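You operate a simulated robot arm through the tools that you are given. There is no shell and no other tool.

You run a simulated two-armed robot. Do the job below in one go: nothing can be reset, and whatever is moved stays where it is left.

JOB
Pick up the carton from the kit bench top with one hand, pass it to the other hand and put it on the second shelf from the bottom of the tall rack. Set down upright: carton.

It is judged by the outcome, as a careful person would: the job done as asked, and still so three seconds after it is handed in. It fails if anything else is knocked over, pushed out of place, dropped, spilled or broken.

ROBOT AND FRAMES
Two 6-joint arms with two-finger grippers on one trunk, on a base that moves. Base frame: it is fixed to the floor where the robot stands at the start and does not move with it; the origin is under the middle of the robot, x ahead of it, y to its left, z up. Units: m, rad, N and s.
The left shoulder is at the start at [0.03, 0.178, 0.938], the right one opposite. With the tool pointing down near the work surface each hand reaches from about 0.1 to 0.84 m from the robot's upright axis, wherever it stands, measured 20 degrees to its own side. Places, roughly: carton [-3.25, -1.75, 1]; second shelf of the tall rack [-5.5, -3.4, 0.7]. Payload 2.54 kg a hand.
Tool frame (each hand has its own): the origin (TCP) lies between the finger pads and is the grasp point; the fingertips stand 0.03 m ahead of it; z points along the fingers, y is the line along which they close. The gripper opens to 0.116 m; its body begins 0.095 m behind the TCP.
Orientation is that of the tool frame in the base frame, as a unit quaternion [x, y, z, w]. With the fingers straight down and closing along the base's y, the tool's x points along the base's -x, its y along +y and its z along -z.

CONTROLS
- The arms move only by the tool arm_command. It takes "left_rows", "right_rows" or both (then of equal length, played together; a hand with none holds still); each is a list of rows, each an object of numbers (a shift or turn left out is 0, a gripper value left out holds the last): "x", "y", "z": the shift along the tool's x, y, z in units of 150 mm (1.0 is 150 mm); "wx", "wy", "wz": the turn, a rotation vector about the tool's x, y, z in units of 60 degrees (1.0 is 60 degrees); "hand": the opening in per cent of the stroke, from 0 (shut) to 100 (fully open). In form: [{"x": .., "y": .., "z": .., "wx": .., "wy": .., "wz": .., "hand": ..}, ...]. A call has 1 to 20 rows; each row is the pose to reach, as a shift and turn from the pose commanded when the call began, along the tool's axes at that moment. A call with a number of a shift or a turn outside -1 to 1 is refused whole. Each row takes 0.2 s and may step no farther than 0.05 m and 0.15 rad from the row before; otherwise, or with a gripper value out of range, the whole call is refused. A pose out of reach is approached as far as the arm can. The call stops where the force on the tool passes 40 N (or 10 N more than at its start, if that is more) or the arm is blocked; 0.2 s more then pass. The fingers move at their own pace (about 0.153 m/s each) and stop on an object; they squeeze with about 43 N. The grip force told is the motor's: it shows also when the fingers shut on nothing. Time passes only in rows, and 0.2 s behind the last, so rows that repeat a pose let the fingers close. The reply holds the time, the measured pose of the TCP, the force on the tool along the base axes, the opening and the grip force, in the units named above and with some noise, with the torque about the TCP (base axes, N m) and any sound that the robot's microphone picked up.
- Cameras (640 x 400 px; columns grow to the right, rows downward): "scene" is now at [0.0635, 0.0003, 1.679]; the picture's right is [0.00, -1.00, 0.00], its down [-0.69, -0.00, -0.72] and it looks along [0.72, 0.00, -0.69] (base axes); focal length 277 px, centre (320, 200). "left" rides on the left gripper at [0.069, 0.015, -0.122] in its tool frame; the picture's right is [-0.21, 0.98, 0.00], its down [-0.83, -0.18, -0.53] and it looks along [-0.52, -0.11, 0.85] (tool axes); focal length 251 px, centre (320, 200). "right" rides on the right gripper at [0.069, -0.015, -0.122] in its tool frame; the picture's right is [0.21, 0.98, 0.00], its down [-0.83, 0.18, -0.53] and it looks along [-0.52, 0.11, 0.85] (tool axes); focal length 251 px, centre (320, 200). There is no depth. A picture from a camera that has moved, and an enlarged one, comes with that camera's place and axes in the base frame and with its lens. The place of the scene camera against the robot may be out by one fixed shift of up to 0.025 m in any direction.
- snapshot(camera): a new picture of that camera. It takes no simulated time.
- lift_body(by): moves the trunk up (or, below 0, down) by that many m; the arms and the scene camera ride with it, the base frame stays. It gives what a move gives, with no picture.
- drive_base(legs): drives the robot by 1 to 6 legs, each [ahead, left, turn to the left] in m, m and rad, along the robot's own axes; the way and the turn of a leg run together, so that a leg with both is an arc; at most 1.5 m and 3.142 rad a leg. The arms and the cameras ride along, it lands a little off, and it stops where it bumps. It gives what a move gives.
- turn_head(pan, tilt): turns the head with the scene camera to pan (to the left, within 2.496 rad either way) and tilt (down, from -0.506 to 1.204), counted from straight ahead of the robot. It gives what a move gives.
- zoom(camera, box): a new picture of the part [left, top, right, bottom] of that camera's present view, enlarged. It takes no simulated time.
- close_job(): hands the job in; it is judged then, once.

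Places have to be worked out from the pictures, the camera data and where the tool is seen. Open the grippers and draw the arms clear of the work before you hand the job in, unless the task says otherwise.

The tools are called after "Call:" as name(argument=value, ...) on one line, values as JSON. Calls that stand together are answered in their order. arm_command: Moves the arms, as the interface text tells. Its arguments: {"type":"object","properties":{"left_rows":{"type":"array","items":{"type":"object","properties":{"x":{"type":"number"},"y":{"type":"number"},"z":{"type":"number"},"wx":{"type":"number"},"wy":{"type":"number"},"wz":{"type":"number"},"hand":{"type":"number"}}}},"right_rows":{"type":"array","items":{"type":"object","properties":{"x":{"type":"number"},"y":{"type":"number"},"z":{"type":"number"},"wx":{"type":"number"},"wy":{"type":"number"},"wz":{"type":"number"},"hand":{"type":"number"}}}}},"required":[]} The other tools are called the same way: lift_body (by) moves the trunk up or down; drive_base (legs) drives the base; turn_head (pan, tilt) turns the head that bears the scene camera; snapshot (camera) takes a picture; zoom (camera, box) takes an enlarged picture of a part of a camera's view; close_job () hands the job in.

At the start:

```text
time_s: 0.0
left_eef_pos: [0.5657, 0.191, 1.1476]
left_tcp_rot: [0.0, 1.0, 0.0, 0.0]
left_force: [-0.1, 0.1, 0.9]
left_torque: [0.02, 0.02, 0.01]
left_width: 0.1159
left_finger_force: 0.2
right_eef_pos: [0.4208, -0.2019, 1.1349]
right_tcp_rot: [0.0, 1.0, 0.001, 0.0]
right_force: [-0.5, -0.3, 0.1]
right_torque: [0.01, 0.03, 0.02]
right_width: 0.1161
right_finger_force: 0.1
trunk travel left (down, up): [-0.15, 0.39]
robot x, y, heading: [0.0002, -0.0025, 0.0]
head pan, tilt (commanded): [0.003, 0.768]
```

scene: 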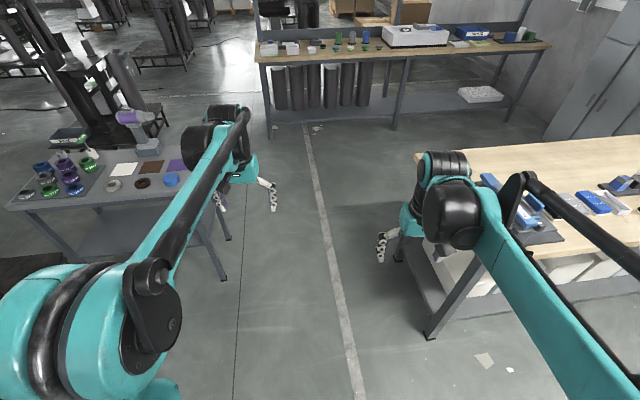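
right: 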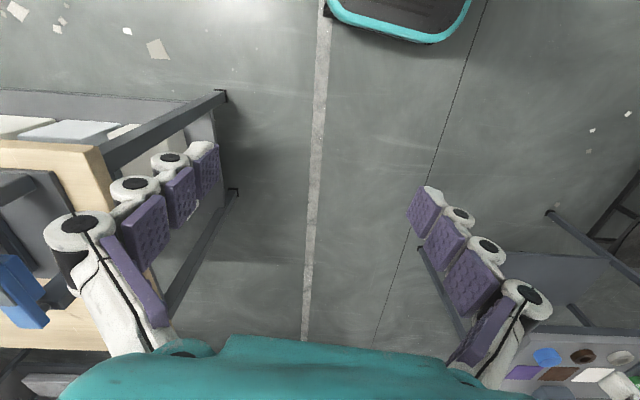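
left: 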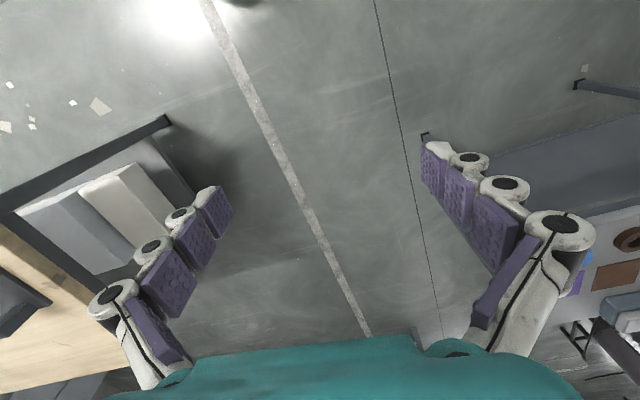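

I see benches ahead, left and right; the carton should be behind to the right. I turn the head there to look at the layout first.

Call:
turn_head(pan=-2.49, tilt=0.3)

```text
time_s: 2.3
left_eef_pos: [0.566, 0.1919, 1.1477]
left_tcp_rot: [0.001, 1.0, 0.0, 0.0]
left_force: [-0.1, 0.0, -0.5]
left_torque: [0.0, 0.01, -0.01]
left_width: 0.1158
left_finger_force: 0.0
right_eef_pos: [0.4198, -0.2021, 1.1341]
right_tcp_rot: [0.001, 1.0, -0.001, 0.0]
right_force: [-0.1, -0.2, -0.1]
right_torque: [0.02, 0.0, 0.06]
right_width: 0.116
right_finger_force: 0.1
trunk travel left (down, up): [-0.15, 0.39]
robot x, y, heading: [-0.0035, 0.0013, -0.003]
head pan, tilt (commanded): [-2.491, 0.3]
```

The head is turned to the back right; I take a picture.

Call:
snapshot(camera="scene")

```text
taken
camera scene: at [-0.0929, -0.0566, 1.7208], right [-0.61, 0.8, 0.0], down [0.24, 0.18, -0.96], along [-0.76, -0.58, -0.3], focal length 277 px, centre (320, 200)
```

scene: 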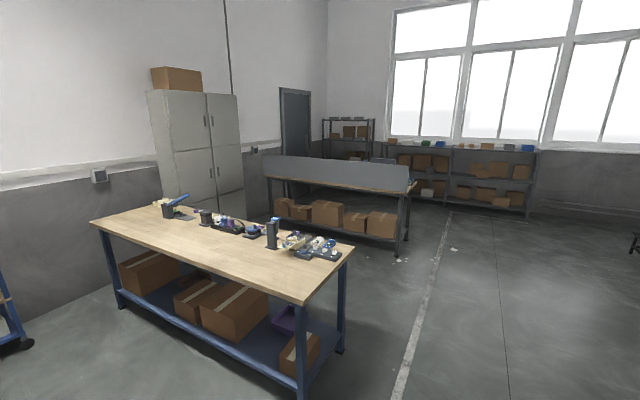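

The bench with the upright board at about (340,185) should be the kit bench, and the rack behind it at about (350,140) the tall rack. I enlarge these.

Call:
zoom(camera="scene", box=[240, 100, 440, 270])

Call:
zoom(camera="scene", box=[300, 100, 400, 165])

```text
2.35 times, centred on (340, 185) of scene
camera zoom: at [-0.0929, -0.0566, 1.7208], right [-0.61, 0.8, 0.0], down [0.24, 0.18, -0.96], along [-0.76, -0.58, -0.3], focal length 652 px, centre (273, 235)
```

zoom: 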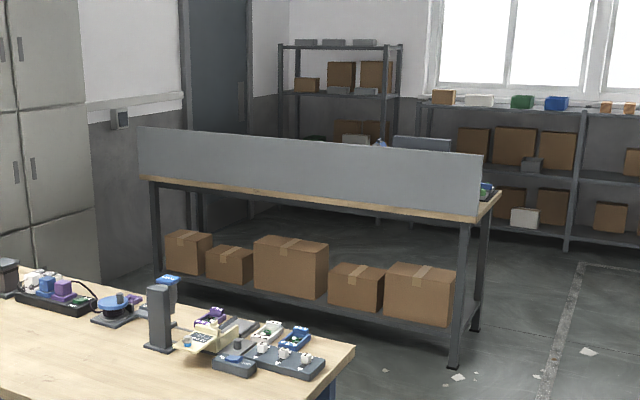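

```text
6.15 times, centred on (350, 132) of scene
camera zoom: at [-0.0929, -0.0566, 1.7208], right [-0.61, 0.8, 0.0], down [0.24, 0.18, -0.96], along [-0.76, -0.58, -0.3], focal length 1705 px, centre (135, 615)
```

zoom: 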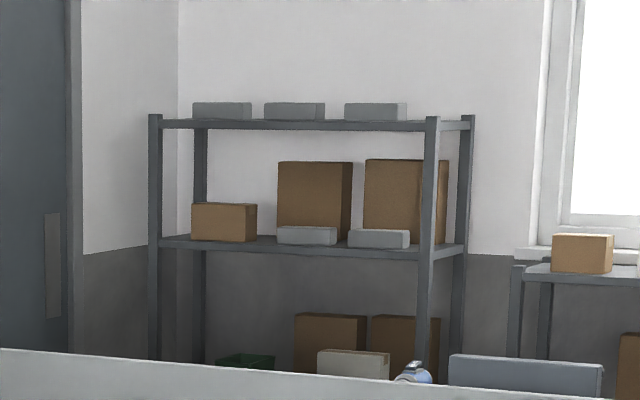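

The kit bench carries its board on my side, so the carton must be taken from the far (-x) side. I look back-left and right too, to check the way before driving backwards.

Call:
turn_head(pan=2.49, tilt=0.45)

Call:
snapshot(camera="scene")

Call:
turn_head(pan=-1.5, tilt=0.5)

Call:
snapshot(camera="scene")

```text
time_s: 6.2
left_eef_pos: [0.5664, 0.1908, 1.1472]
left_tcp_rot: [0.0, 1.0, 0.001, 0.0]
left_force: [0.4, 0.3, -0.4]
left_torque: [0.02, 0.02, 0.02]
left_width: 0.1162
left_finger_force: 0.0
right_eef_pos: [0.42, -0.2026, 1.1344]
right_tcp_rot: [-0.001, 1.0, 0.001, 0.0]
right_force: [0.2, 0.8, -0.4]
right_torque: [0.03, -0.03, 0.0]
right_width: 0.1161
right_finger_force: 0.1
trunk travel left (down, up): [-0.15, 0.39]
robot x, y, heading: [0.0014, -0.0009, 0.001]
head pan, tilt (commanded): [2.491, 0.45]
```

```text
taken
camera scene: at [-0.0917, 0.0557, 1.7069], right [0.61, 0.8, 0.0], down [0.35, -0.26, -0.9], along [-0.72, 0.55, -0.44], focal length 277 px, centre (320, 200)
```

scene: 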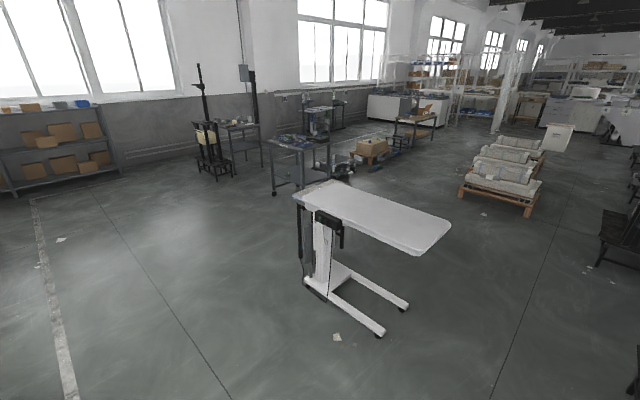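

```text
time_s: 9.4
left_eef_pos: [0.5657, 0.19, 1.1478]
left_tcp_rot: [0.001, 1.0, 0.0, 0.0]
left_force: [0.3, -0.6, -0.7]
left_torque: [-0.01, 0.0, -0.03]
left_width: 0.1161
left_finger_force: 0.0
right_eef_pos: [0.4205, -0.2027, 1.1352]
right_tcp_rot: [-0.001, 1.0, 0.0, 0.0]
right_force: [-0.1, 0.4, -0.4]
right_torque: [0.0, 0.01, 0.01]
right_width: 0.1159
right_finger_force: 0.1
trunk travel left (down, up): [-0.15, 0.39]
robot x, y, heading: [0.0004, 0.0014, 0.002]
head pan, tilt (commanded): [-1.499, 0.499]
```

```text
taken
camera scene: at [-0.0121, -0.0908, 1.7024], right [-1.0, -0.07, 0.0], down [-0.03, 0.48, -0.88], along [0.06, -0.88, -0.48], focal length 277 px, centre (320, 200)
```

scene: 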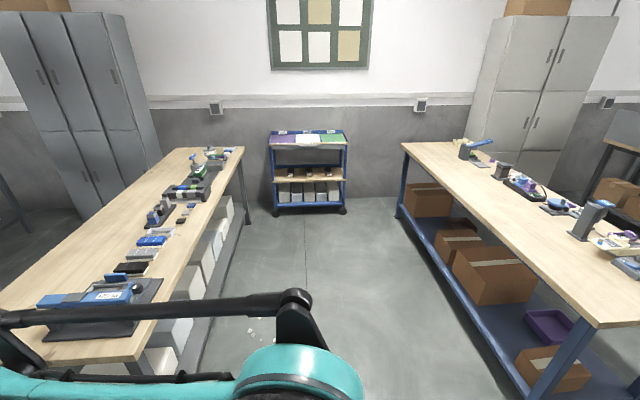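

The way straight back at y≈0.1 is open (white table stays at y>1.1, right bench corner at y≈-0.8). I back up 3 m in two legs.

Call:
drive_base(legs=[[-1.5, 0.1, 0], [-1.5, 0, 0]])

Call:
turn_head(pan=-2.2, tilt=0.4)

Call:
snapshot(camera="scene")

```text
refused: leg 1 is longer than a leg can be; nothing moved
```

```text
time_s: 10.5
left_eef_pos: [0.5671, 0.1907, 1.147]
left_tcp_rot: [0.0, 1.0, 0.0, 0.0]
left_force: [0.0, 0.2, -0.3]
left_torque: [0.02, 0.01, -0.01]
left_width: 0.1159
left_finger_force: 0.0
right_eef_pos: [0.4194, -0.2023, 1.1358]
right_tcp_rot: [0.0, 1.0, 0.0, 0.001]
right_force: [0.4, -0.1, 0.6]
right_torque: [0.02, 0.02, 0.0]
right_width: 0.1157
right_finger_force: 0.0
trunk travel left (down, up): [-0.15, 0.39]
robot x, y, heading: [-0.0006, 0.0017, -0.005]
head pan, tilt (commanded): [-2.201, 0.4]
```

```text
taken
camera scene: at [-0.0732, -0.0749, 1.7116], right [-0.81, 0.59, 0.0], down [0.23, 0.31, -0.92], along [-0.54, -0.74, -0.39], focal length 277 px, centre (320, 200)
```

scene: 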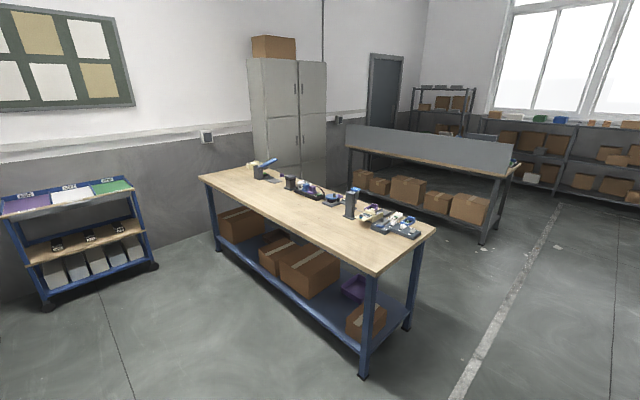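

The first leg was a hair too long, so nothing moved; I repeat with 1.4 m legs.

Call:
drive_base(legs=[[-1.4, 0.1, 0], [-1.4, 0, 0]])

Call:
snapshot(camera="scene")

```text
time_s: 24.1
left_eef_pos: [-2.2281, 0.2916, 1.1477]
left_tcp_rot: [0.005, 1.0, 0.0, 0.0]
left_force: [-0.1, -0.6, 0.0]
left_torque: [-0.02, 0.0, -0.01]
left_width: 0.1161
left_finger_force: 0.0
right_eef_pos: [-2.3777, -0.1006, 1.1352]
right_tcp_rot: [0.005, 1.0, 0.0, 0.0]
right_force: [0.5, 0.3, -0.5]
right_torque: [0.02, -0.04, 0.0]
right_width: 0.1162
right_finger_force: 0.1
trunk travel left (down, up): [-0.15, 0.39]
robot x, y, heading: [-2.7943, 0.1053, -0.01]
head pan, tilt (commanded): [-2.201, 0.4]
```

```text
taken
camera scene: at [-2.8703, 0.0322, 1.7115], right [-0.8, 0.6, 0.0], down [0.23, 0.31, -0.92], along [-0.55, -0.74, -0.39], focal length 277 px, centre (320, 200)
```

scene: 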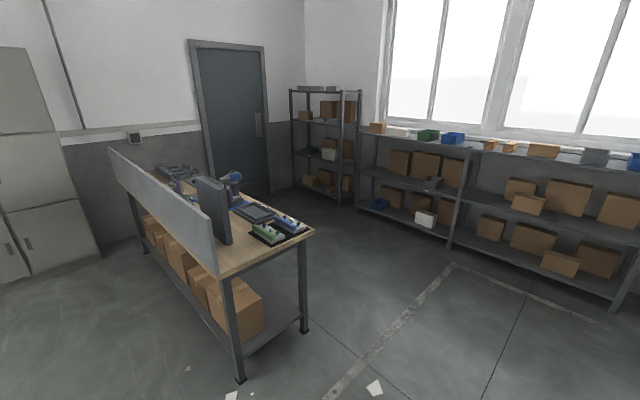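

The bench's working side faces the racks and the tall rack stands in the far corner. I enlarge the bench top and the rack.

Call:
zoom(camera="scene", box=[270, 70, 380, 215])

Call:
zoom(camera="scene", box=[100, 140, 320, 280])

```text
2.76 times, centred on (325, 142) of scene
camera zoom: at [-2.8703, 0.0322, 1.7115], right [-0.8, 0.6, 0.0], down [0.23, 0.31, -0.92], along [-0.55, -0.74, -0.39], focal length 764 px, centre (306, 359)
```

zoom: 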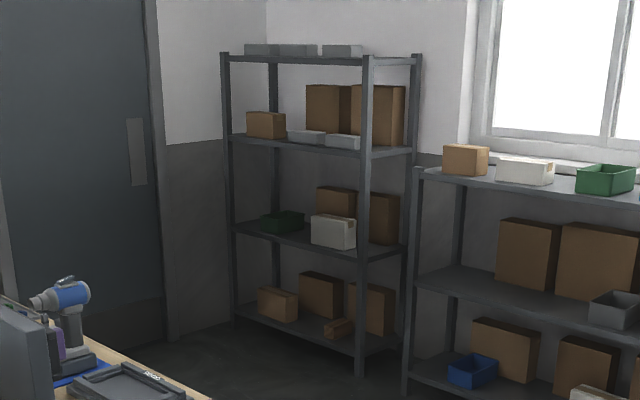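

```text
2.86 times, centred on (210, 210) of scene
camera zoom: at [-2.8703, 0.0322, 1.7115], right [-0.8, 0.6, 0.0], down [0.23, 0.31, -0.92], along [-0.55, -0.74, -0.39], focal length 791 px, centre (634, 171)
```

zoom: 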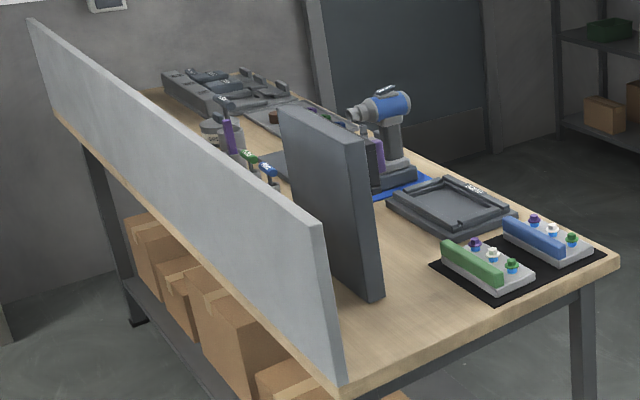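

The tall rack's front runs about (-5.4,-2.9) to (-5.2,-3.85), facing +x, and the bench's open edge is near x≈-3.5. I back up to x≈-4.3 and turn to be square to the bench, then look.

Call:
drive_base(legs=[[-1.45, 0, 0], [-0.1, -0.3, 0.23]])

Call:
turn_head(pan=-1.1, tilt=0.5)

Call:
snapshot(camera="scene")

```text
time_s: 33.0
left_eef_pos: [-3.7991, 0.1259, 1.1482]
left_tcp_rot: [-0.11, 0.994, 0.0, 0.0]
left_force: [-0.9, 0.3, 1.1]
left_torque: [0.06, 0.0, 0.01]
left_width: 0.1162
left_finger_force: 0.1
right_eef_pos: [-3.8545, -0.2909, 1.1353]
right_tcp_rot: [-0.11, 0.994, 0.0, 0.0]
right_force: [0.5, 0.2, -0.2]
right_torque: [0.04, -0.03, -0.01]
right_width: 0.1158
right_finger_force: 0.0
trunk travel left (down, up): [-0.15, 0.39]
robot x, y, heading: [-4.309, -0.1853, 0.218]
head pan, tilt (commanded): [-2.201, 0.4]
```

```text
time_s: 34.3
left_eef_pos: [-3.7989, 0.126, 1.1479]
left_tcp_rot: [-0.11, 0.994, 0.0, 0.001]
left_force: [-0.7, -0.8, -0.3]
left_torque: [-0.02, -0.01, -0.01]
left_width: 0.1161
left_finger_force: 0.1
right_eef_pos: [-3.8549, -0.2908, 1.1348]
right_tcp_rot: [-0.111, 0.994, 0.0, 0.0]
right_force: [-0.1, 0.5, 0.6]
right_torque: [0.03, 0.02, 0.0]
right_width: 0.1162
right_finger_force: 0.0
trunk travel left (down, up): [-0.15, 0.39]
robot x, y, heading: [-4.3119, -0.1864, 0.22]
head pan, tilt (commanded): [-1.1, 0.499]
```

```text
taken
camera scene: at [-4.2688, -0.2614, 1.7024], right [-0.77, -0.64, 0.0], down [-0.31, 0.37, -0.88], along [0.56, -0.68, -0.48], focal length 277 px, centre (320, 200)
```

scene: 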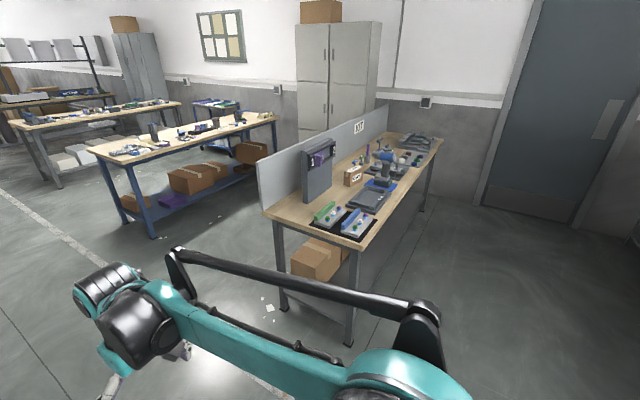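

The KIT bench and a small carton on it near (352,177) are now visible. I enlarge it.

Call:
zoom(camera="scene", box=[250, 110, 450, 250])

Call:
zoom(camera="scene", box=[310, 140, 410, 215])

```text
2.86 times, centred on (350, 180) of scene
camera zoom: at [-4.2688, -0.2614, 1.7024], right [-0.77, -0.64, 0.0], down [-0.31, 0.37, -0.88], along [0.56, -0.68, -0.48], focal length 791 px, centre (234, 257)
```

zoom: 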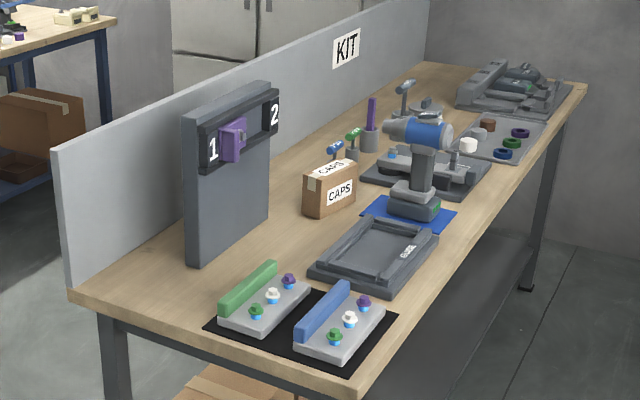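

```text
5.33 times, centred on (360, 178) of scene
camera zoom: at [-4.2688, -0.2614, 1.7024], right [-0.77, -0.64, 0.0], down [-0.31, 0.37, -0.88], along [0.56, -0.68, -0.48], focal length 1477 px, centre (107, 320)
```

zoom: 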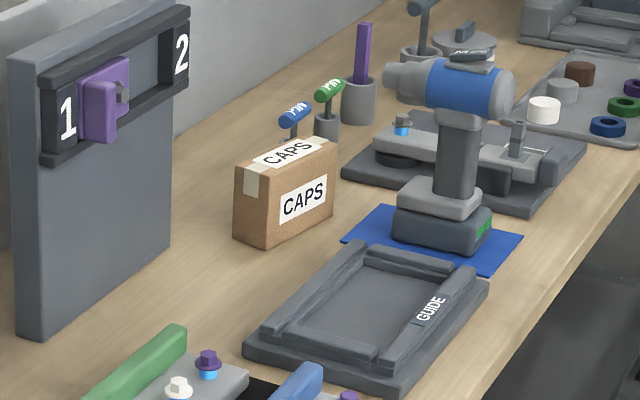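

The carton "CAPS" stands between the board stand, tray and power screwdriver. Before approaching I look at the tall rack's second shelf from here.

Call:
turn_head(pan=-2.09, tilt=0.3)

Call:
zoom(camera="scene", box=[240, 100, 400, 260])

```text
time_s: 35.5
left_eef_pos: [-3.7991, 0.1263, 1.1477]
left_tcp_rot: [-0.111, 0.994, -0.001, 0.0]
left_force: [0.2, 0.2, 0.1]
left_torque: [-0.01, -0.03, 0.02]
left_width: 0.1162
left_finger_force: 0.1
right_eef_pos: [-3.8559, -0.2889, 1.1337]
right_tcp_rot: [-0.11, 0.994, 0.001, -0.001]
right_force: [-0.1, -0.3, 0.1]
right_torque: [0.0, 0.01, 0.0]
right_width: 0.1159
right_finger_force: 0.0
trunk travel left (down, up): [-0.15, 0.39]
robot x, y, heading: [-4.3064, -0.1884, 0.219]
head pan, tilt (commanded): [-2.089, 0.3]
```

```text
2.50 times, centred on (320, 180) of scene
camera zoom: at [-4.3541, -0.2806, 1.7208], right [-0.96, 0.29, 0.0], down [0.09, 0.28, -0.96], along [-0.28, -0.91, -0.3], focal length 692 px, centre (320, 250)
```

zoom: 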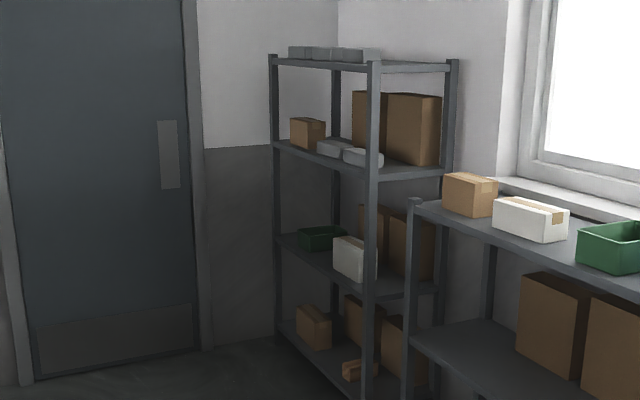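

The rack faces +x; I'll see it better from within the aisle. I slide sideways to about (-4.3,-1.75) beside the carton, keeping clear of the bench edge.

Call:
drive_base(legs=[[-0.174, -0.781, 0], [-0.165, -0.74, 0], [0, 0, -0.09]])

Call:
snapshot(camera="scene")

Call:
turn_head(pan=-0.05, tilt=0.5)

Call:
snapshot(camera="scene")

```text
time_s: 44.1
left_eef_pos: [-3.7743, -1.4999, 1.1476]
left_tcp_rot: [-0.059, 0.998, 0.0, 0.0]
left_force: [0.1, -0.4, 0.3]
left_torque: [0.03, -0.02, 0.02]
left_width: 0.116
left_finger_force: 0.0
right_eef_pos: [-3.8744, -1.9071, 1.1346]
right_tcp_rot: [-0.058, 0.998, -0.001, 0.0]
right_force: [-0.4, -0.4, -0.4]
right_torque: [-0.01, -0.03, -0.02]
right_width: 0.1157
right_finger_force: 0.0
trunk travel left (down, up): [-0.15, 0.39]
robot x, y, heading: [-4.3153, -1.7577, 0.117]
head pan, tilt (commanded): [-2.089, 0.3]
```

```text
taken
camera scene: at [-4.3691, -1.8447, 1.7208], right [-0.92, 0.39, 0.0], down [0.12, 0.27, -0.96], along [-0.37, -0.88, -0.3], focal length 277 px, centre (320, 200)
```

scene: 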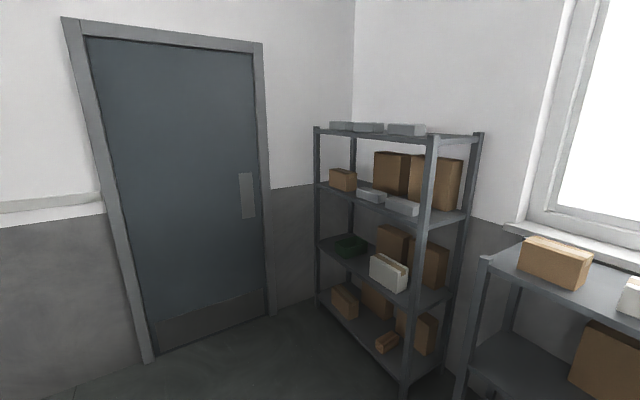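

```text
time_s: 46.0
left_eef_pos: [-3.7745, -1.4975, 1.1478]
left_tcp_rot: [-0.058, 0.998, 0.0, -0.001]
left_force: [-0.9, -0.7, 0.1]
left_torque: [-0.02, 0.01, -0.03]
left_width: 0.116
left_finger_force: 0.1
right_eef_pos: [-3.8738, -1.9066, 1.1337]
right_tcp_rot: [-0.059, 0.998, 0.001, -0.001]
right_force: [0.6, -0.8, 0.6]
right_torque: [0.01, 0.04, -0.02]
right_width: 0.116
right_finger_force: 0.0
trunk travel left (down, up): [-0.15, 0.39]
robot x, y, heading: [-4.3128, -1.7522, 0.117]
head pan, tilt (commanded): [-0.051, 0.499]
```

```text
taken
camera scene: at [-4.2419, -1.7517, 1.7024], right [0.07, -1.0, 0.0], down [-0.48, -0.03, -0.88], along [0.88, 0.06, -0.48], focal length 277 px, centre (320, 200)
```

scene: 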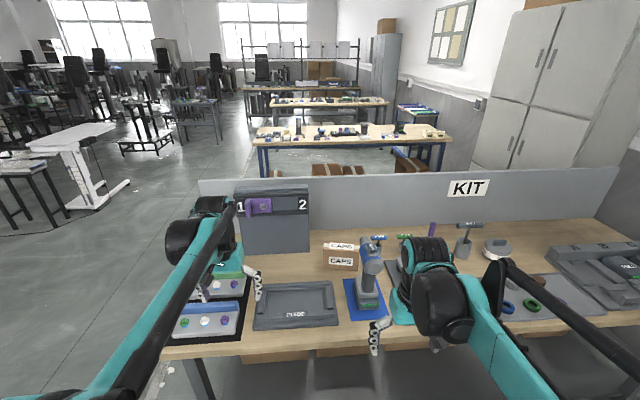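

Call:
zoom(camera="scene", box=[240, 180, 460, 350])

Call:
zoom(camera="scene", box=[300, 220, 400, 320])

```text
2.35 times, centred on (350, 265) of scene
camera zoom: at [-4.2419, -1.7517, 1.7024], right [0.07, -1.0, 0.0], down [-0.48, -0.03, -0.88], along [0.88, 0.06, -0.48], focal length 652 px, centre (249, 47)
```

zoom: 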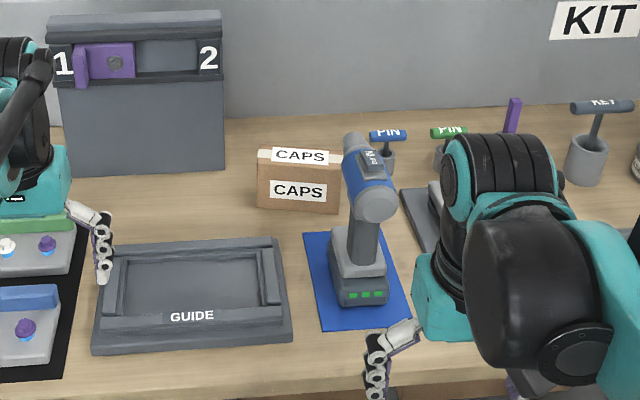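

```text
4.00 times, centred on (350, 270) of scene
camera zoom: at [-4.2419, -1.7517, 1.7024], right [0.07, -1.0, 0.0], down [-0.48, -0.03, -0.88], along [0.88, 0.06, -0.48], focal length 1108 px, centre (200, -80)
```

zoom: 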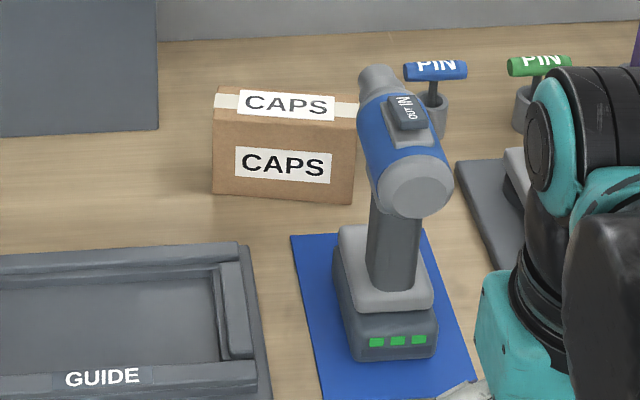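

The carton's front-left-bottom corner comes out near (-3.34,-1.705,0.88), about 0.15 wide, 0.055 deep, 0.105 tall, with the power screwdriver just at its right front. I look closer at the rack's second shelf from here to plan the placement.

Call:
turn_head(pan=-2.3, tilt=0.4)

Call:
zoom(camera="scene", box=[240, 80, 440, 280])

```text
time_s: 48.1
left_eef_pos: [-3.7744, -1.4981, 1.1481]
left_tcp_rot: [-0.057, 0.998, 0.0, 0.0]
left_force: [0.0, -0.6, 0.6]
left_torque: [0.01, -0.01, -0.04]
left_width: 0.1159
left_finger_force: 0.1
right_eef_pos: [-3.8753, -1.9063, 1.1349]
right_tcp_rot: [-0.058, 0.998, -0.001, 0.0]
right_force: [-0.6, -0.2, 0.0]
right_torque: [0.02, 0.02, 0.0]
right_width: 0.1161
right_finger_force: 0.1
trunk travel left (down, up): [-0.15, 0.39]
robot x, y, heading: [-4.3132, -1.7523, 0.118]
head pan, tilt (commanded): [-2.3, 0.4]
```

```text
2.00 times, centred on (340, 180) of scene
camera zoom: at [-4.386, -1.8335, 1.7116], right [-0.82, 0.57, 0.0], down [0.22, 0.32, -0.92], along [-0.53, -0.75, -0.39], focal length 554 px, centre (280, 240)
```

zoom: 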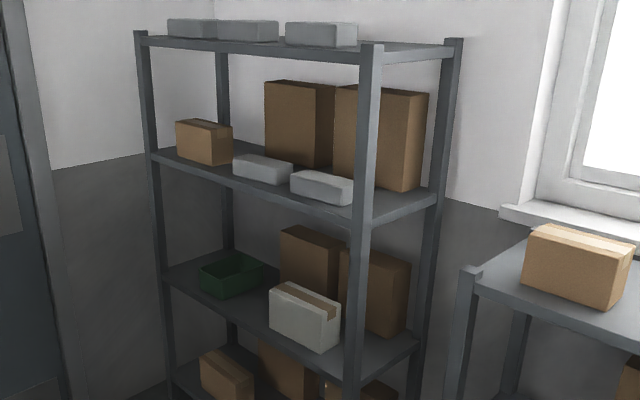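

The second shelf has a green bin back-left, a white box front-right and some gap between. I now look down over the robot's own front to judge how close the base may get to the bench.

Call:
turn_head(pan=0.0, tilt=1.2)

Call:
snapshot(camera="scene")

Call:
snapshot(camera="left")

Call:
snapshot(camera="right")

```text
time_s: 50.3
left_eef_pos: [-3.7733, -1.4969, 1.1474]
left_tcp_rot: [-0.059, 0.998, 0.0, 0.001]
left_force: [0.6, -0.3, 1.0]
left_torque: [0.0, 0.01, 0.03]
left_width: 0.1161
left_finger_force: 0.0
right_eef_pos: [-3.8745, -1.9068, 1.1351]
right_tcp_rot: [-0.058, 0.998, -0.001, 0.0]
right_force: [-0.3, 0.1, -0.5]
right_torque: [-0.02, -0.01, 0.0]
right_width: 0.1159
right_finger_force: 0.1
trunk travel left (down, up): [-0.15, 0.39]
robot x, y, heading: [-4.316, -1.7503, 0.118]
head pan, tilt (commanded): [0.0, 1.201]
```

```text
taken
camera scene: at [-4.2772, -1.7512, 1.6487], right [0.12, -0.99, 0.0], down [-0.93, -0.11, -0.36], along [0.36, 0.04, -0.93], focal length 277 px, centre (320, 200)
```

scene: 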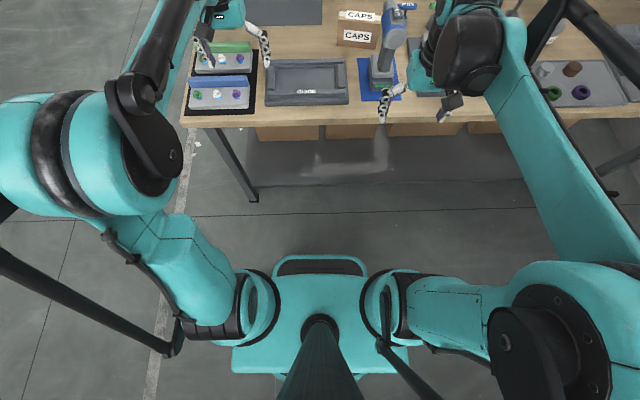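

```text
taken
camera left: at [-3.8449, -1.4913, 1.2677], right [0.1, 1.0, 0.0], down [0.84, -0.08, 0.53], along [0.53, -0.05, -0.85], focal length 251 px, centre (320, 200)
```

left: 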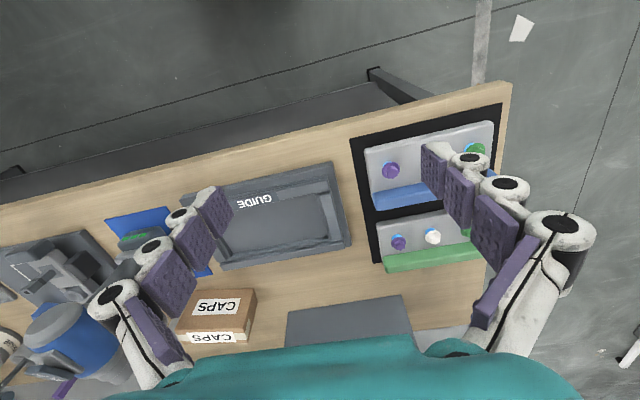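

```text
taken
camera right: at [-3.9398, -1.9291, 1.2582], right [-0.33, 0.94, 0.0], down [0.8, 0.28, 0.53], along [0.5, 0.17, -0.85], focal length 251 px, centre (320, 200)
```

right: 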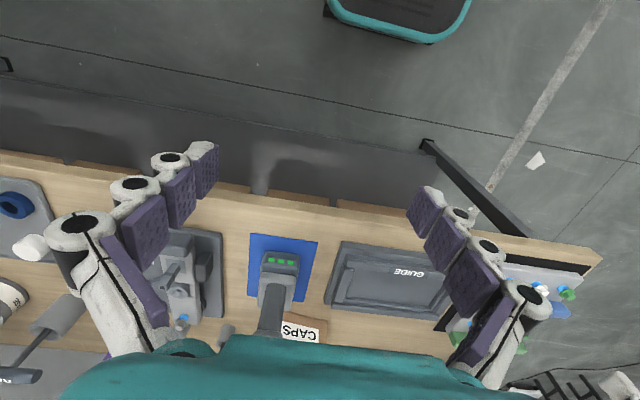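

The base front is about 0.3 m ahead of the axis, so I can stand with the axis near x≈-4.05. The left wrist camera also sees the carton; I enlarge that for a second fix.

Call:
zoom(camera="left", box=[140, 260, 300, 360])

Call:
zoom(camera="scene", box=[300, 0, 460, 100])

```text
4.00 times, centred on (220, 310) of left
camera zoom: at [-3.8449, -1.4913, 1.2677], right [0.1, 1.0, 0.0], down [0.84, -0.08, 0.53], along [0.53, -0.05, -0.85], focal length 1006 px, centre (720, -240)
```

zoom: 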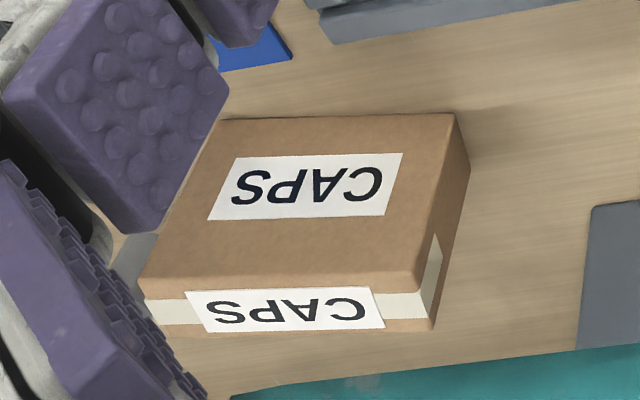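

```text
4.00 times, centred on (380, 50) of scene
camera zoom: at [-4.2772, -1.7512, 1.6487], right [0.12, -0.99, 0.0], down [-0.93, -0.11, -0.36], along [0.36, 0.04, -0.93], focal length 1108 px, centre (80, 800)
```

zoom: 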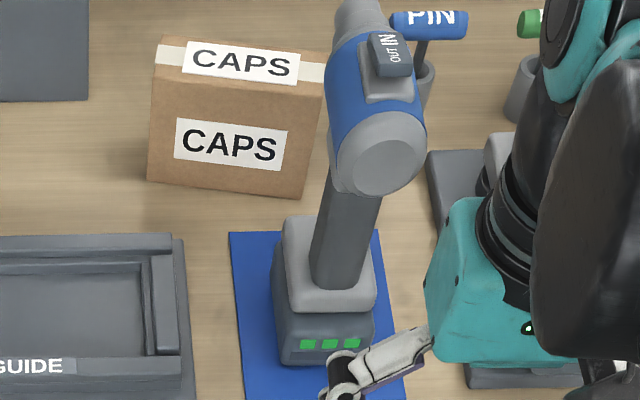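

Combining the views, the carton's front-left-bottom edge is about (-3.35,-1.70), bench top about 0.87. Before moving in I raise both hands so they clear the screwdriver and the stand.

Call:
arm_command(left_rows=[{"z": -0.25}, {"z": -0.5}, {"z": -0.75}, {"z": -1.0}], right_rows=[{"z": -0.25}, {"z": -0.5}, {"z": -0.75}, {"z": -1.0}])

```text
time_s: 51.3
left_eef_pos: [-3.7731, -1.4976, 1.2975]
left_tcp_rot: [-0.059, 0.998, 0.0, 0.0]
left_force: [-0.1, 0.2, 0.7]
left_torque: [0.0, 0.0, -0.03]
left_width: 0.1162
left_finger_force: 0.0
right_eef_pos: [-3.8753, -1.9075, 1.2842]
right_tcp_rot: [-0.059, 0.998, 0.0, 0.0]
right_force: [-0.2, -1.2, -0.1]
right_torque: [-0.03, -0.04, 0.01]
right_width: 0.1158
right_finger_force: 0.1
trunk travel left (down, up): [-0.15, 0.39]
robot x, y, heading: [-4.3137, -1.7547, 0.117]
head pan, tilt (commanded): [0.0, 1.201]
```

Both hands are 0.15 m higher. I move the base ahead 0.24 and right 0.27 to stand before the carton.

Call:
drive_base(legs=[[0, -0.265, 0], [0.24, 0, 0]])

Call:
turn_head(pan=0.1, tilt=0.8)

Call:
snapshot(camera="scene")

Call:
snapshot(camera="left")

```text
time_s: 54.5
left_eef_pos: [-3.5021, -1.7358, 1.2963]
left_tcp_rot: [-0.056, 0.998, 0.0, -0.001]
left_force: [0.3, 0.6, 0.0]
left_torque: [0.02, 0.04, 0.0]
left_width: 0.116
left_finger_force: 0.0
right_eef_pos: [-3.6038, -2.1456, 1.2847]
right_tcp_rot: [-0.057, 0.998, 0.0, -0.001]
right_force: [0.3, 0.0, -0.4]
right_torque: [-0.01, -0.02, -0.03]
right_width: 0.1158
right_finger_force: 0.1
trunk travel left (down, up): [-0.15, 0.39]
robot x, y, heading: [-4.0458, -1.9887, 0.111]
head pan, tilt (commanded): [0.0, 1.201]
```

```text
time_s: 55.4
left_eef_pos: [-3.5029, -1.7357, 1.2977]
left_tcp_rot: [-0.057, 0.998, -0.001, -0.001]
left_force: [-0.6, -0.3, -0.1]
left_torque: [0.0, -0.01, 0.01]
left_width: 0.1158
left_finger_force: 0.0
right_eef_pos: [-3.6048, -2.1444, 1.2852]
right_tcp_rot: [-0.057, 0.998, 0.0, 0.0]
right_force: [0.3, -0.2, -0.8]
right_torque: [0.01, 0.02, 0.01]
right_width: 0.116
right_finger_force: 0.0
trunk travel left (down, up): [-0.15, 0.39]
robot x, y, heading: [-4.0446, -1.9914, 0.117]
head pan, tilt (commanded): [0.099, 0.799]
```

```text
taken
camera scene: at [-3.9837, -1.9766, 1.6764], right [0.21, -0.98, 0.0], down [-0.7, -0.15, -0.7], along [0.68, 0.15, -0.72], focal length 277 px, centre (320, 200)
```

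scene: 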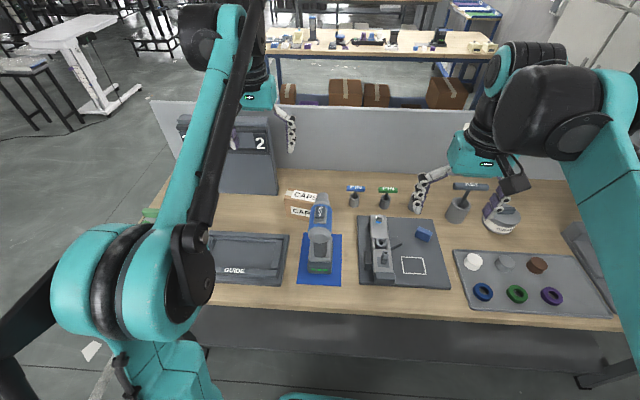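

```text
taken
camera left: at [-3.5738, -1.7289, 1.4174], right [0.1, 0.99, 0.0], down [0.84, -0.09, 0.53], along [0.53, -0.06, -0.85], focal length 251 px, centre (320, 200)
```

left: 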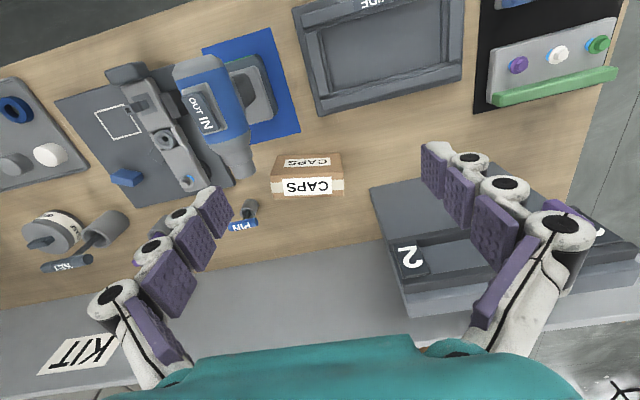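

The left hand now looks down on the carton; I enlarge this view for a precise fix.

Call:
zoom(camera="left", box=[220, 120, 380, 220])

Call:
zoom(camera="scene", box=[250, 150, 410, 290])

```text
4.00 times, centred on (300, 170) of left
camera zoom: at [-3.5738, -1.7289, 1.4174], right [0.1, 0.99, 0.0], down [0.84, -0.09, 0.53], along [0.53, -0.06, -0.85], focal length 1006 px, centre (400, 320)
```

zoom: 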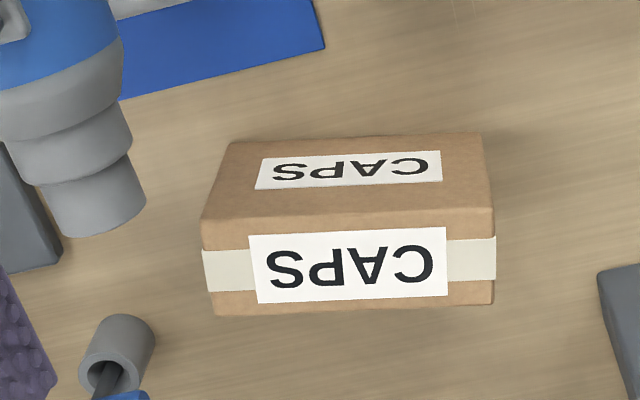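

```text
2.86 times, centred on (330, 220) of scene
camera zoom: at [-3.9837, -1.9766, 1.6764], right [0.21, -0.98, 0.0], down [-0.7, -0.15, -0.7], along [0.68, 0.15, -0.72], focal length 791 px, centre (291, 143)
```

zoom: 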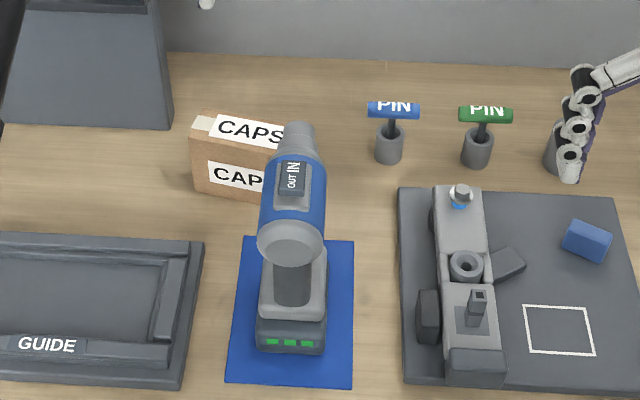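

The wrist view puts the carton centre near (-3.33,-1.777), depth 0.055 fore-aft, yaw about -0.05, top about z 0.965. I turn the left hand about 100° clockwise so it closes fore-aft with its camera on the left, away from the screwdriver; first half now.

Call:
arm_command(left_rows=[{"wz": 0.138, "x": -0.095, "y": -0.023}, {"wz": 0.276, "x": -0.19, "y": -0.046}, {"wz": 0.414, "x": -0.285, "y": -0.07}, {"wz": 0.552, "x": -0.38, "y": -0.093}, {"wz": 0.69, "x": -0.475, "y": -0.116}, {"wz": 0.828, "x": -0.57, "y": -0.14}])

```text
time_s: 56.8
left_eef_pos: [-3.429, -1.7499, 1.2891]
left_tcp_rot: [0.369, 0.929, 0.0, 0.001]
left_force: [0.3, -0.2, 0.5]
left_torque: [-0.03, -0.04, 0.02]
left_width: 0.1159
left_finger_force: 0.0
left hand out of reach, approached as far as the arm can: row 6
right_eef_pos: [-3.6068, -2.1449, 1.2855]
right_tcp_rot: [-0.057, 0.998, 0.0, 0.001]
right_force: [-0.3, -0.1, -0.1]
right_torque: [0.01, -0.07, -0.03]
right_width: 0.116
right_finger_force: 0.1
trunk travel left (down, up): [-0.15, 0.39]
robot x, y, heading: [-4.0446, -1.9904, 0.114]
head pan, tilt (commanded): [0.099, 0.799]
```

At that height the arm is at its limit; lower down it reaches farther. I lower the hand to about z 1.17 (still above screwdriver and carton) and finish the turn there.

Call:
arm_command(left_rows=[{"z": 0.3}, {"z": 0.6}, {"z": 0.8}])

Call:
snapshot(camera="left")

```text
time_s: 57.6
left_eef_pos: [-3.4273, -1.7487, 1.1657]
left_tcp_rot: [0.368, 0.93, 0.0, 0.0]
left_force: [-0.6, -0.6, 0.2]
left_torque: [0.0, -0.01, -0.04]
left_width: 0.1158
left_finger_force: 0.0
right_eef_pos: [-3.6058, -2.1451, 1.2846]
right_tcp_rot: [-0.057, 0.998, 0.001, 0.0]
right_force: [0.2, -0.5, 0.0]
right_torque: [-0.02, 0.02, -0.02]
right_width: 0.1159
right_finger_force: 0.1
trunk travel left (down, up): [-0.15, 0.39]
robot x, y, heading: [-4.0445, -1.9866, 0.113]
head pan, tilt (commanded): [0.099, 0.799]
```

```text
taken
camera left: at [-3.4681, -1.6909, 1.2862], right [0.83, 0.56, 0.0], down [0.48, -0.7, 0.53], along [0.3, -0.44, -0.85], focal length 251 px, centre (320, 200)
```

left: 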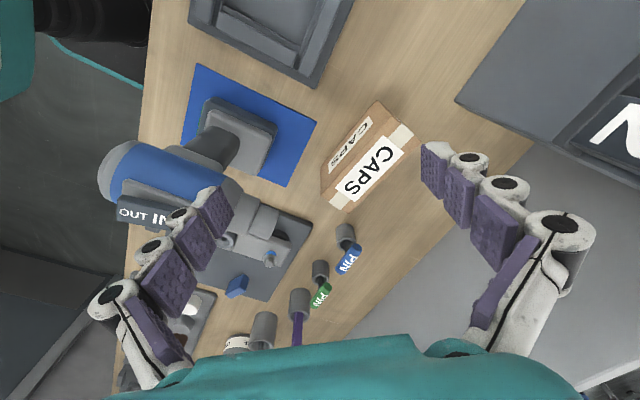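

The screwdriver is close to the one finger but the remaining turn and shift take it away from it. I finish the turn (0.87 rad) while moving over the carton.

Call:
arm_command(left_rows=[{"wz": 0.1385, "x": -0.087, "y": 0.07}, {"wz": 0.277, "x": -0.174, "y": 0.139}, {"wz": 0.4155, "x": -0.262, "y": 0.209}, {"wz": 0.554, "x": -0.349, "y": 0.278}, {"wz": 0.6925, "x": -0.436, "y": 0.348}, {"wz": 0.831, "x": -0.523, "y": 0.417}])

Call:
snapshot(camera="left")

Call:
snapshot(camera="scene")

```text
time_s: 59.0
left_eef_pos: [-3.3346, -1.7575, 1.1638]
left_tcp_rot: [0.727, 0.687, 0.0, 0.0]
left_force: [-0.6, 0.0, 0.5]
left_torque: [0.03, -0.05, -0.01]
left_width: 0.1161
left_finger_force: 0.1
left hand out of reach, approached as far as the arm can: row 6
right_eef_pos: [-3.6056, -2.1447, 1.2848]
right_tcp_rot: [-0.057, 0.998, 0.001, 0.0]
right_force: [-0.2, 0.3, -0.2]
right_torque: [0.01, 0.03, 0.01]
right_width: 0.1159
right_finger_force: 0.2
trunk travel left (down, up): [-0.15, 0.39]
robot x, y, heading: [-4.0434, -1.9924, 0.113]
head pan, tilt (commanded): [0.099, 0.799]
```

```text
taken
camera left: at [-3.3155, -1.6891, 1.2837], right [0.96, -0.27, 0.0], down [-0.23, -0.81, 0.53], along [-0.14, -0.51, -0.85], focal length 251 px, centre (320, 200)
```

left: 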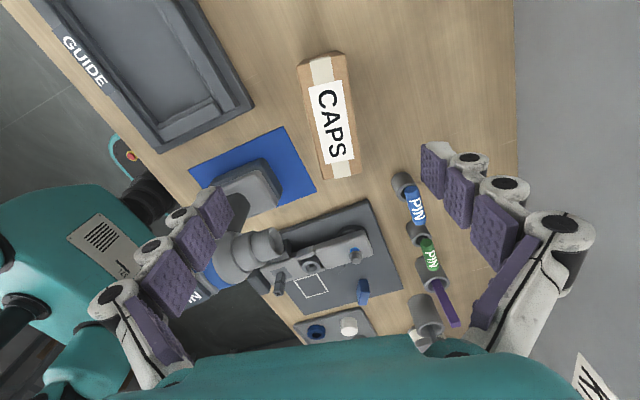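

```text
taken
camera scene: at [-3.9839, -1.9765, 1.6765], right [0.21, -0.98, 0.0], down [-0.7, -0.15, -0.7], along [0.68, 0.15, -0.72], focal length 277 px, centre (320, 200)
```

scene: 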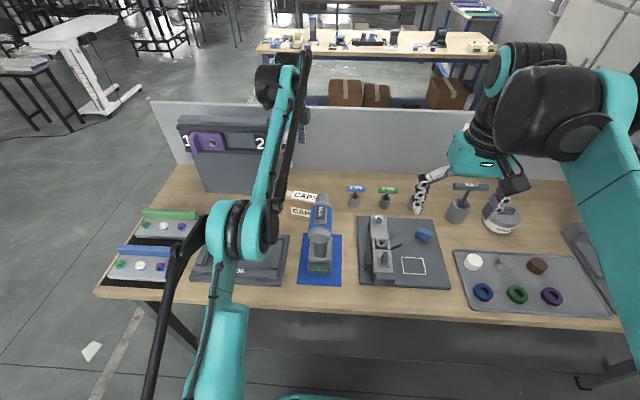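

The hand now closes fore-aft with yaw matching the carton. I enlarge the carton view for a refined fix from this new viewpoint.

Call:
zoom(camera="left", box=[240, 30, 400, 190])

```text
2.50 times, centred on (320, 110) of left
camera zoom: at [-3.3155, -1.6891, 1.2837], right [0.96, -0.27, 0.0], down [-0.23, -0.81, 0.53], along [-0.14, -0.51, -0.85], focal length 629 px, centre (320, 425)
```

zoom: 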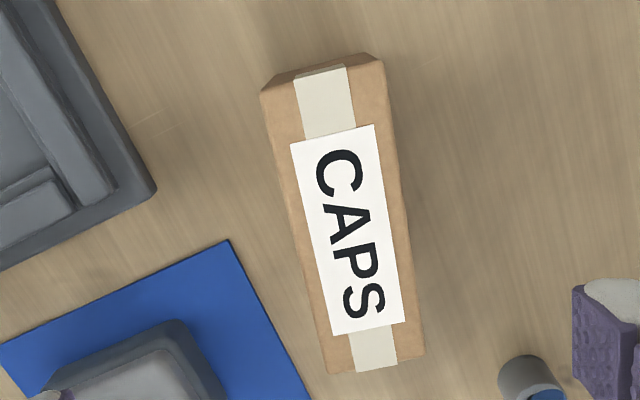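

The carton top fits z≈0.96 with centre (-3.325,-1.779), yaw -0.05, so I grip at (-3.325,-1.757). I descend to z≈1.02 first, with the fingers a little closed (80%) to spare the tray corner.

Call:
arm_command(left_rows=[{"z": 0.2, "y": 0.01, "hand": 80}, {"z": 0.4, "y": 0.02}, {"z": 0.6, "y": 0.035}, {"z": 0.8, "y": 0.05}, {"z": 0.95, "y": 0.06}])

Call:
snapshot(camera="left")

Call:
snapshot(camera="scene")

```text
time_s: 60.2
left_eef_pos: [-3.325, -1.7569, 1.0205]
left_tcp_rot: [0.726, 0.688, 0.0, 0.001]
left_force: [0.3, 0.5, -0.1]
left_torque: [0.0, -0.01, 0.0]
left_width: 0.0924
left_finger_force: 0.1
right_eef_pos: [-3.6049, -2.1441, 1.2838]
right_tcp_rot: [-0.057, 0.998, 0.0, -0.001]
right_force: [-0.3, 0.4, 0.1]
right_torque: [-0.02, 0.05, 0.03]
right_width: 0.1158
right_finger_force: 0.1
trunk travel left (down, up): [-0.15, 0.39]
robot x, y, heading: [-4.0422, -1.9877, 0.109]
head pan, tilt (commanded): [0.099, 0.799]
```

```text
taken
camera left: at [-3.3066, -1.6891, 1.1409], right [0.96, -0.27, 0.0], down [-0.23, -0.81, 0.53], along [-0.14, -0.51, -0.85], focal length 251 px, centre (320, 200)
```

left: 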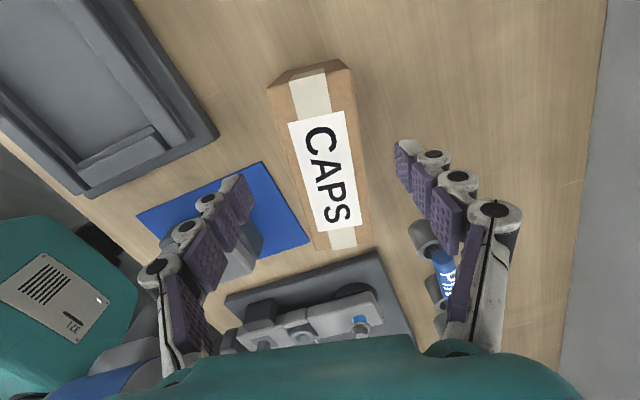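

```text
taken
camera scene: at [-3.983, -1.9764, 1.6764], right [0.21, -0.98, 0.0], down [-0.7, -0.15, -0.7], along [0.68, 0.15, -0.72], focal length 277 px, centre (320, 200)
```

scene: 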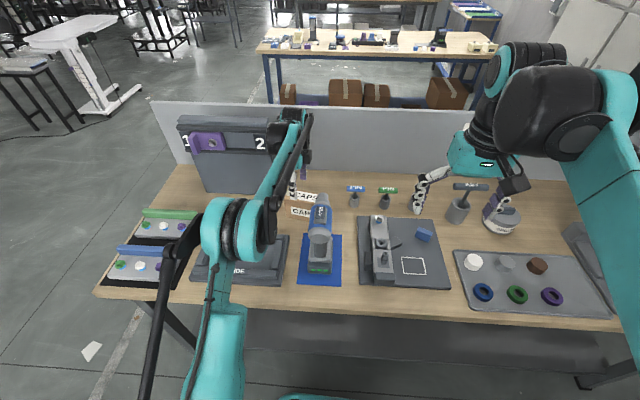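

The corners agree: carton centre x≈-3.323, top z≈0.96, fingers straddle it. I descend 0.10 m to grip height z≈0.92, still open.

Call:
arm_command(left_rows=[{"z": 0.17, "y": 0.01}, {"z": 0.34, "y": 0.01}, {"z": 0.5, "y": 0.01}, {"z": 0.6, "y": 0.01}, {"z": 0.67, "y": 0.01}])

Call:
snapshot(camera="left")

```text
time_s: 61.4
left_eef_pos: [-3.324, -1.7585, 0.9208]
left_tcp_rot: [0.726, 0.688, 0.0, 0.001]
left_force: [-0.2, 0.5, -1.3]
left_torque: [0.02, 0.02, -0.01]
left_width: 0.0926
left_finger_force: 0.1
right_eef_pos: [-3.6048, -2.1453, 1.2851]
right_tcp_rot: [-0.056, 0.998, 0.0, 0.0]
right_force: [-0.2, -0.1, 0.1]
right_torque: [0.0, 0.0, -0.01]
right_width: 0.116
right_finger_force: 0.1
trunk travel left (down, up): [-0.15, 0.39]
robot x, y, heading: [-4.0436, -1.9924, 0.112]
head pan, tilt (commanded): [0.099, 0.799]
```

```text
taken
camera left: at [-3.305, -1.6896, 1.0406], right [0.96, -0.27, 0.0], down [-0.23, -0.81, 0.53], along [-0.14, -0.51, -0.85], focal length 251 px, centre (320, 200)
```

left: 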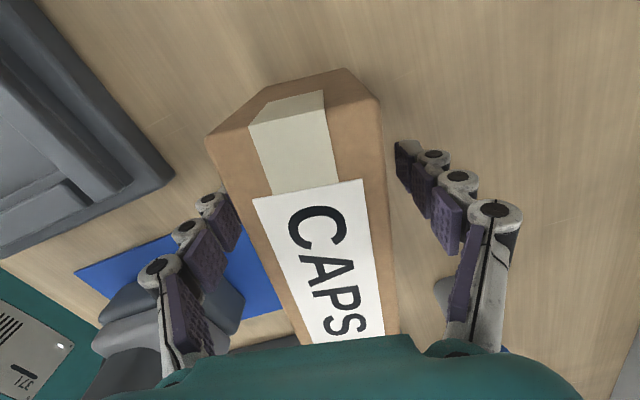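

The fingers are on either side of the carton. I close the left gripper and hold for a second.

Call:
arm_command(left_rows=[{"hand": 30}, {"hand": 0}, {"hand": 0}, {"hand": 0}, {"hand": 0}])

Call:
snapshot(camera="left")

```text
time_s: 62.6
left_eef_pos: [-3.324, -1.7577, 0.9201]
left_tcp_rot: [0.726, 0.687, 0.0, -0.001]
left_force: [3.5, 0.3, 7.0]
left_torque: [-0.04, -0.48, 0.1]
left_width: 0.0569
left_finger_force: 42.6
right_eef_pos: [-3.605, -2.145, 1.285]
right_tcp_rot: [-0.057, 0.998, -0.001, 0.0]
right_force: [0.1, 0.0, -0.4]
right_torque: [-0.01, -0.01, 0.0]
right_width: 0.1161
right_finger_force: 0.1
trunk travel left (down, up): [-0.15, 0.39]
robot x, y, heading: [-4.0423, -1.9887, 0.118]
head pan, tilt (commanded): [0.099, 0.799]
```

```text
taken
camera left: at [-3.3054, -1.6897, 1.0413], right [0.96, -0.27, 0.0], down [-0.23, -0.82, 0.53], along [-0.14, -0.51, -0.85], focal length 251 px, centre (320, 200)
```

left: 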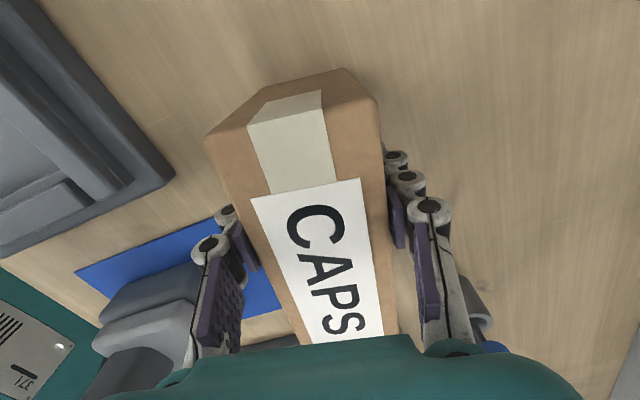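

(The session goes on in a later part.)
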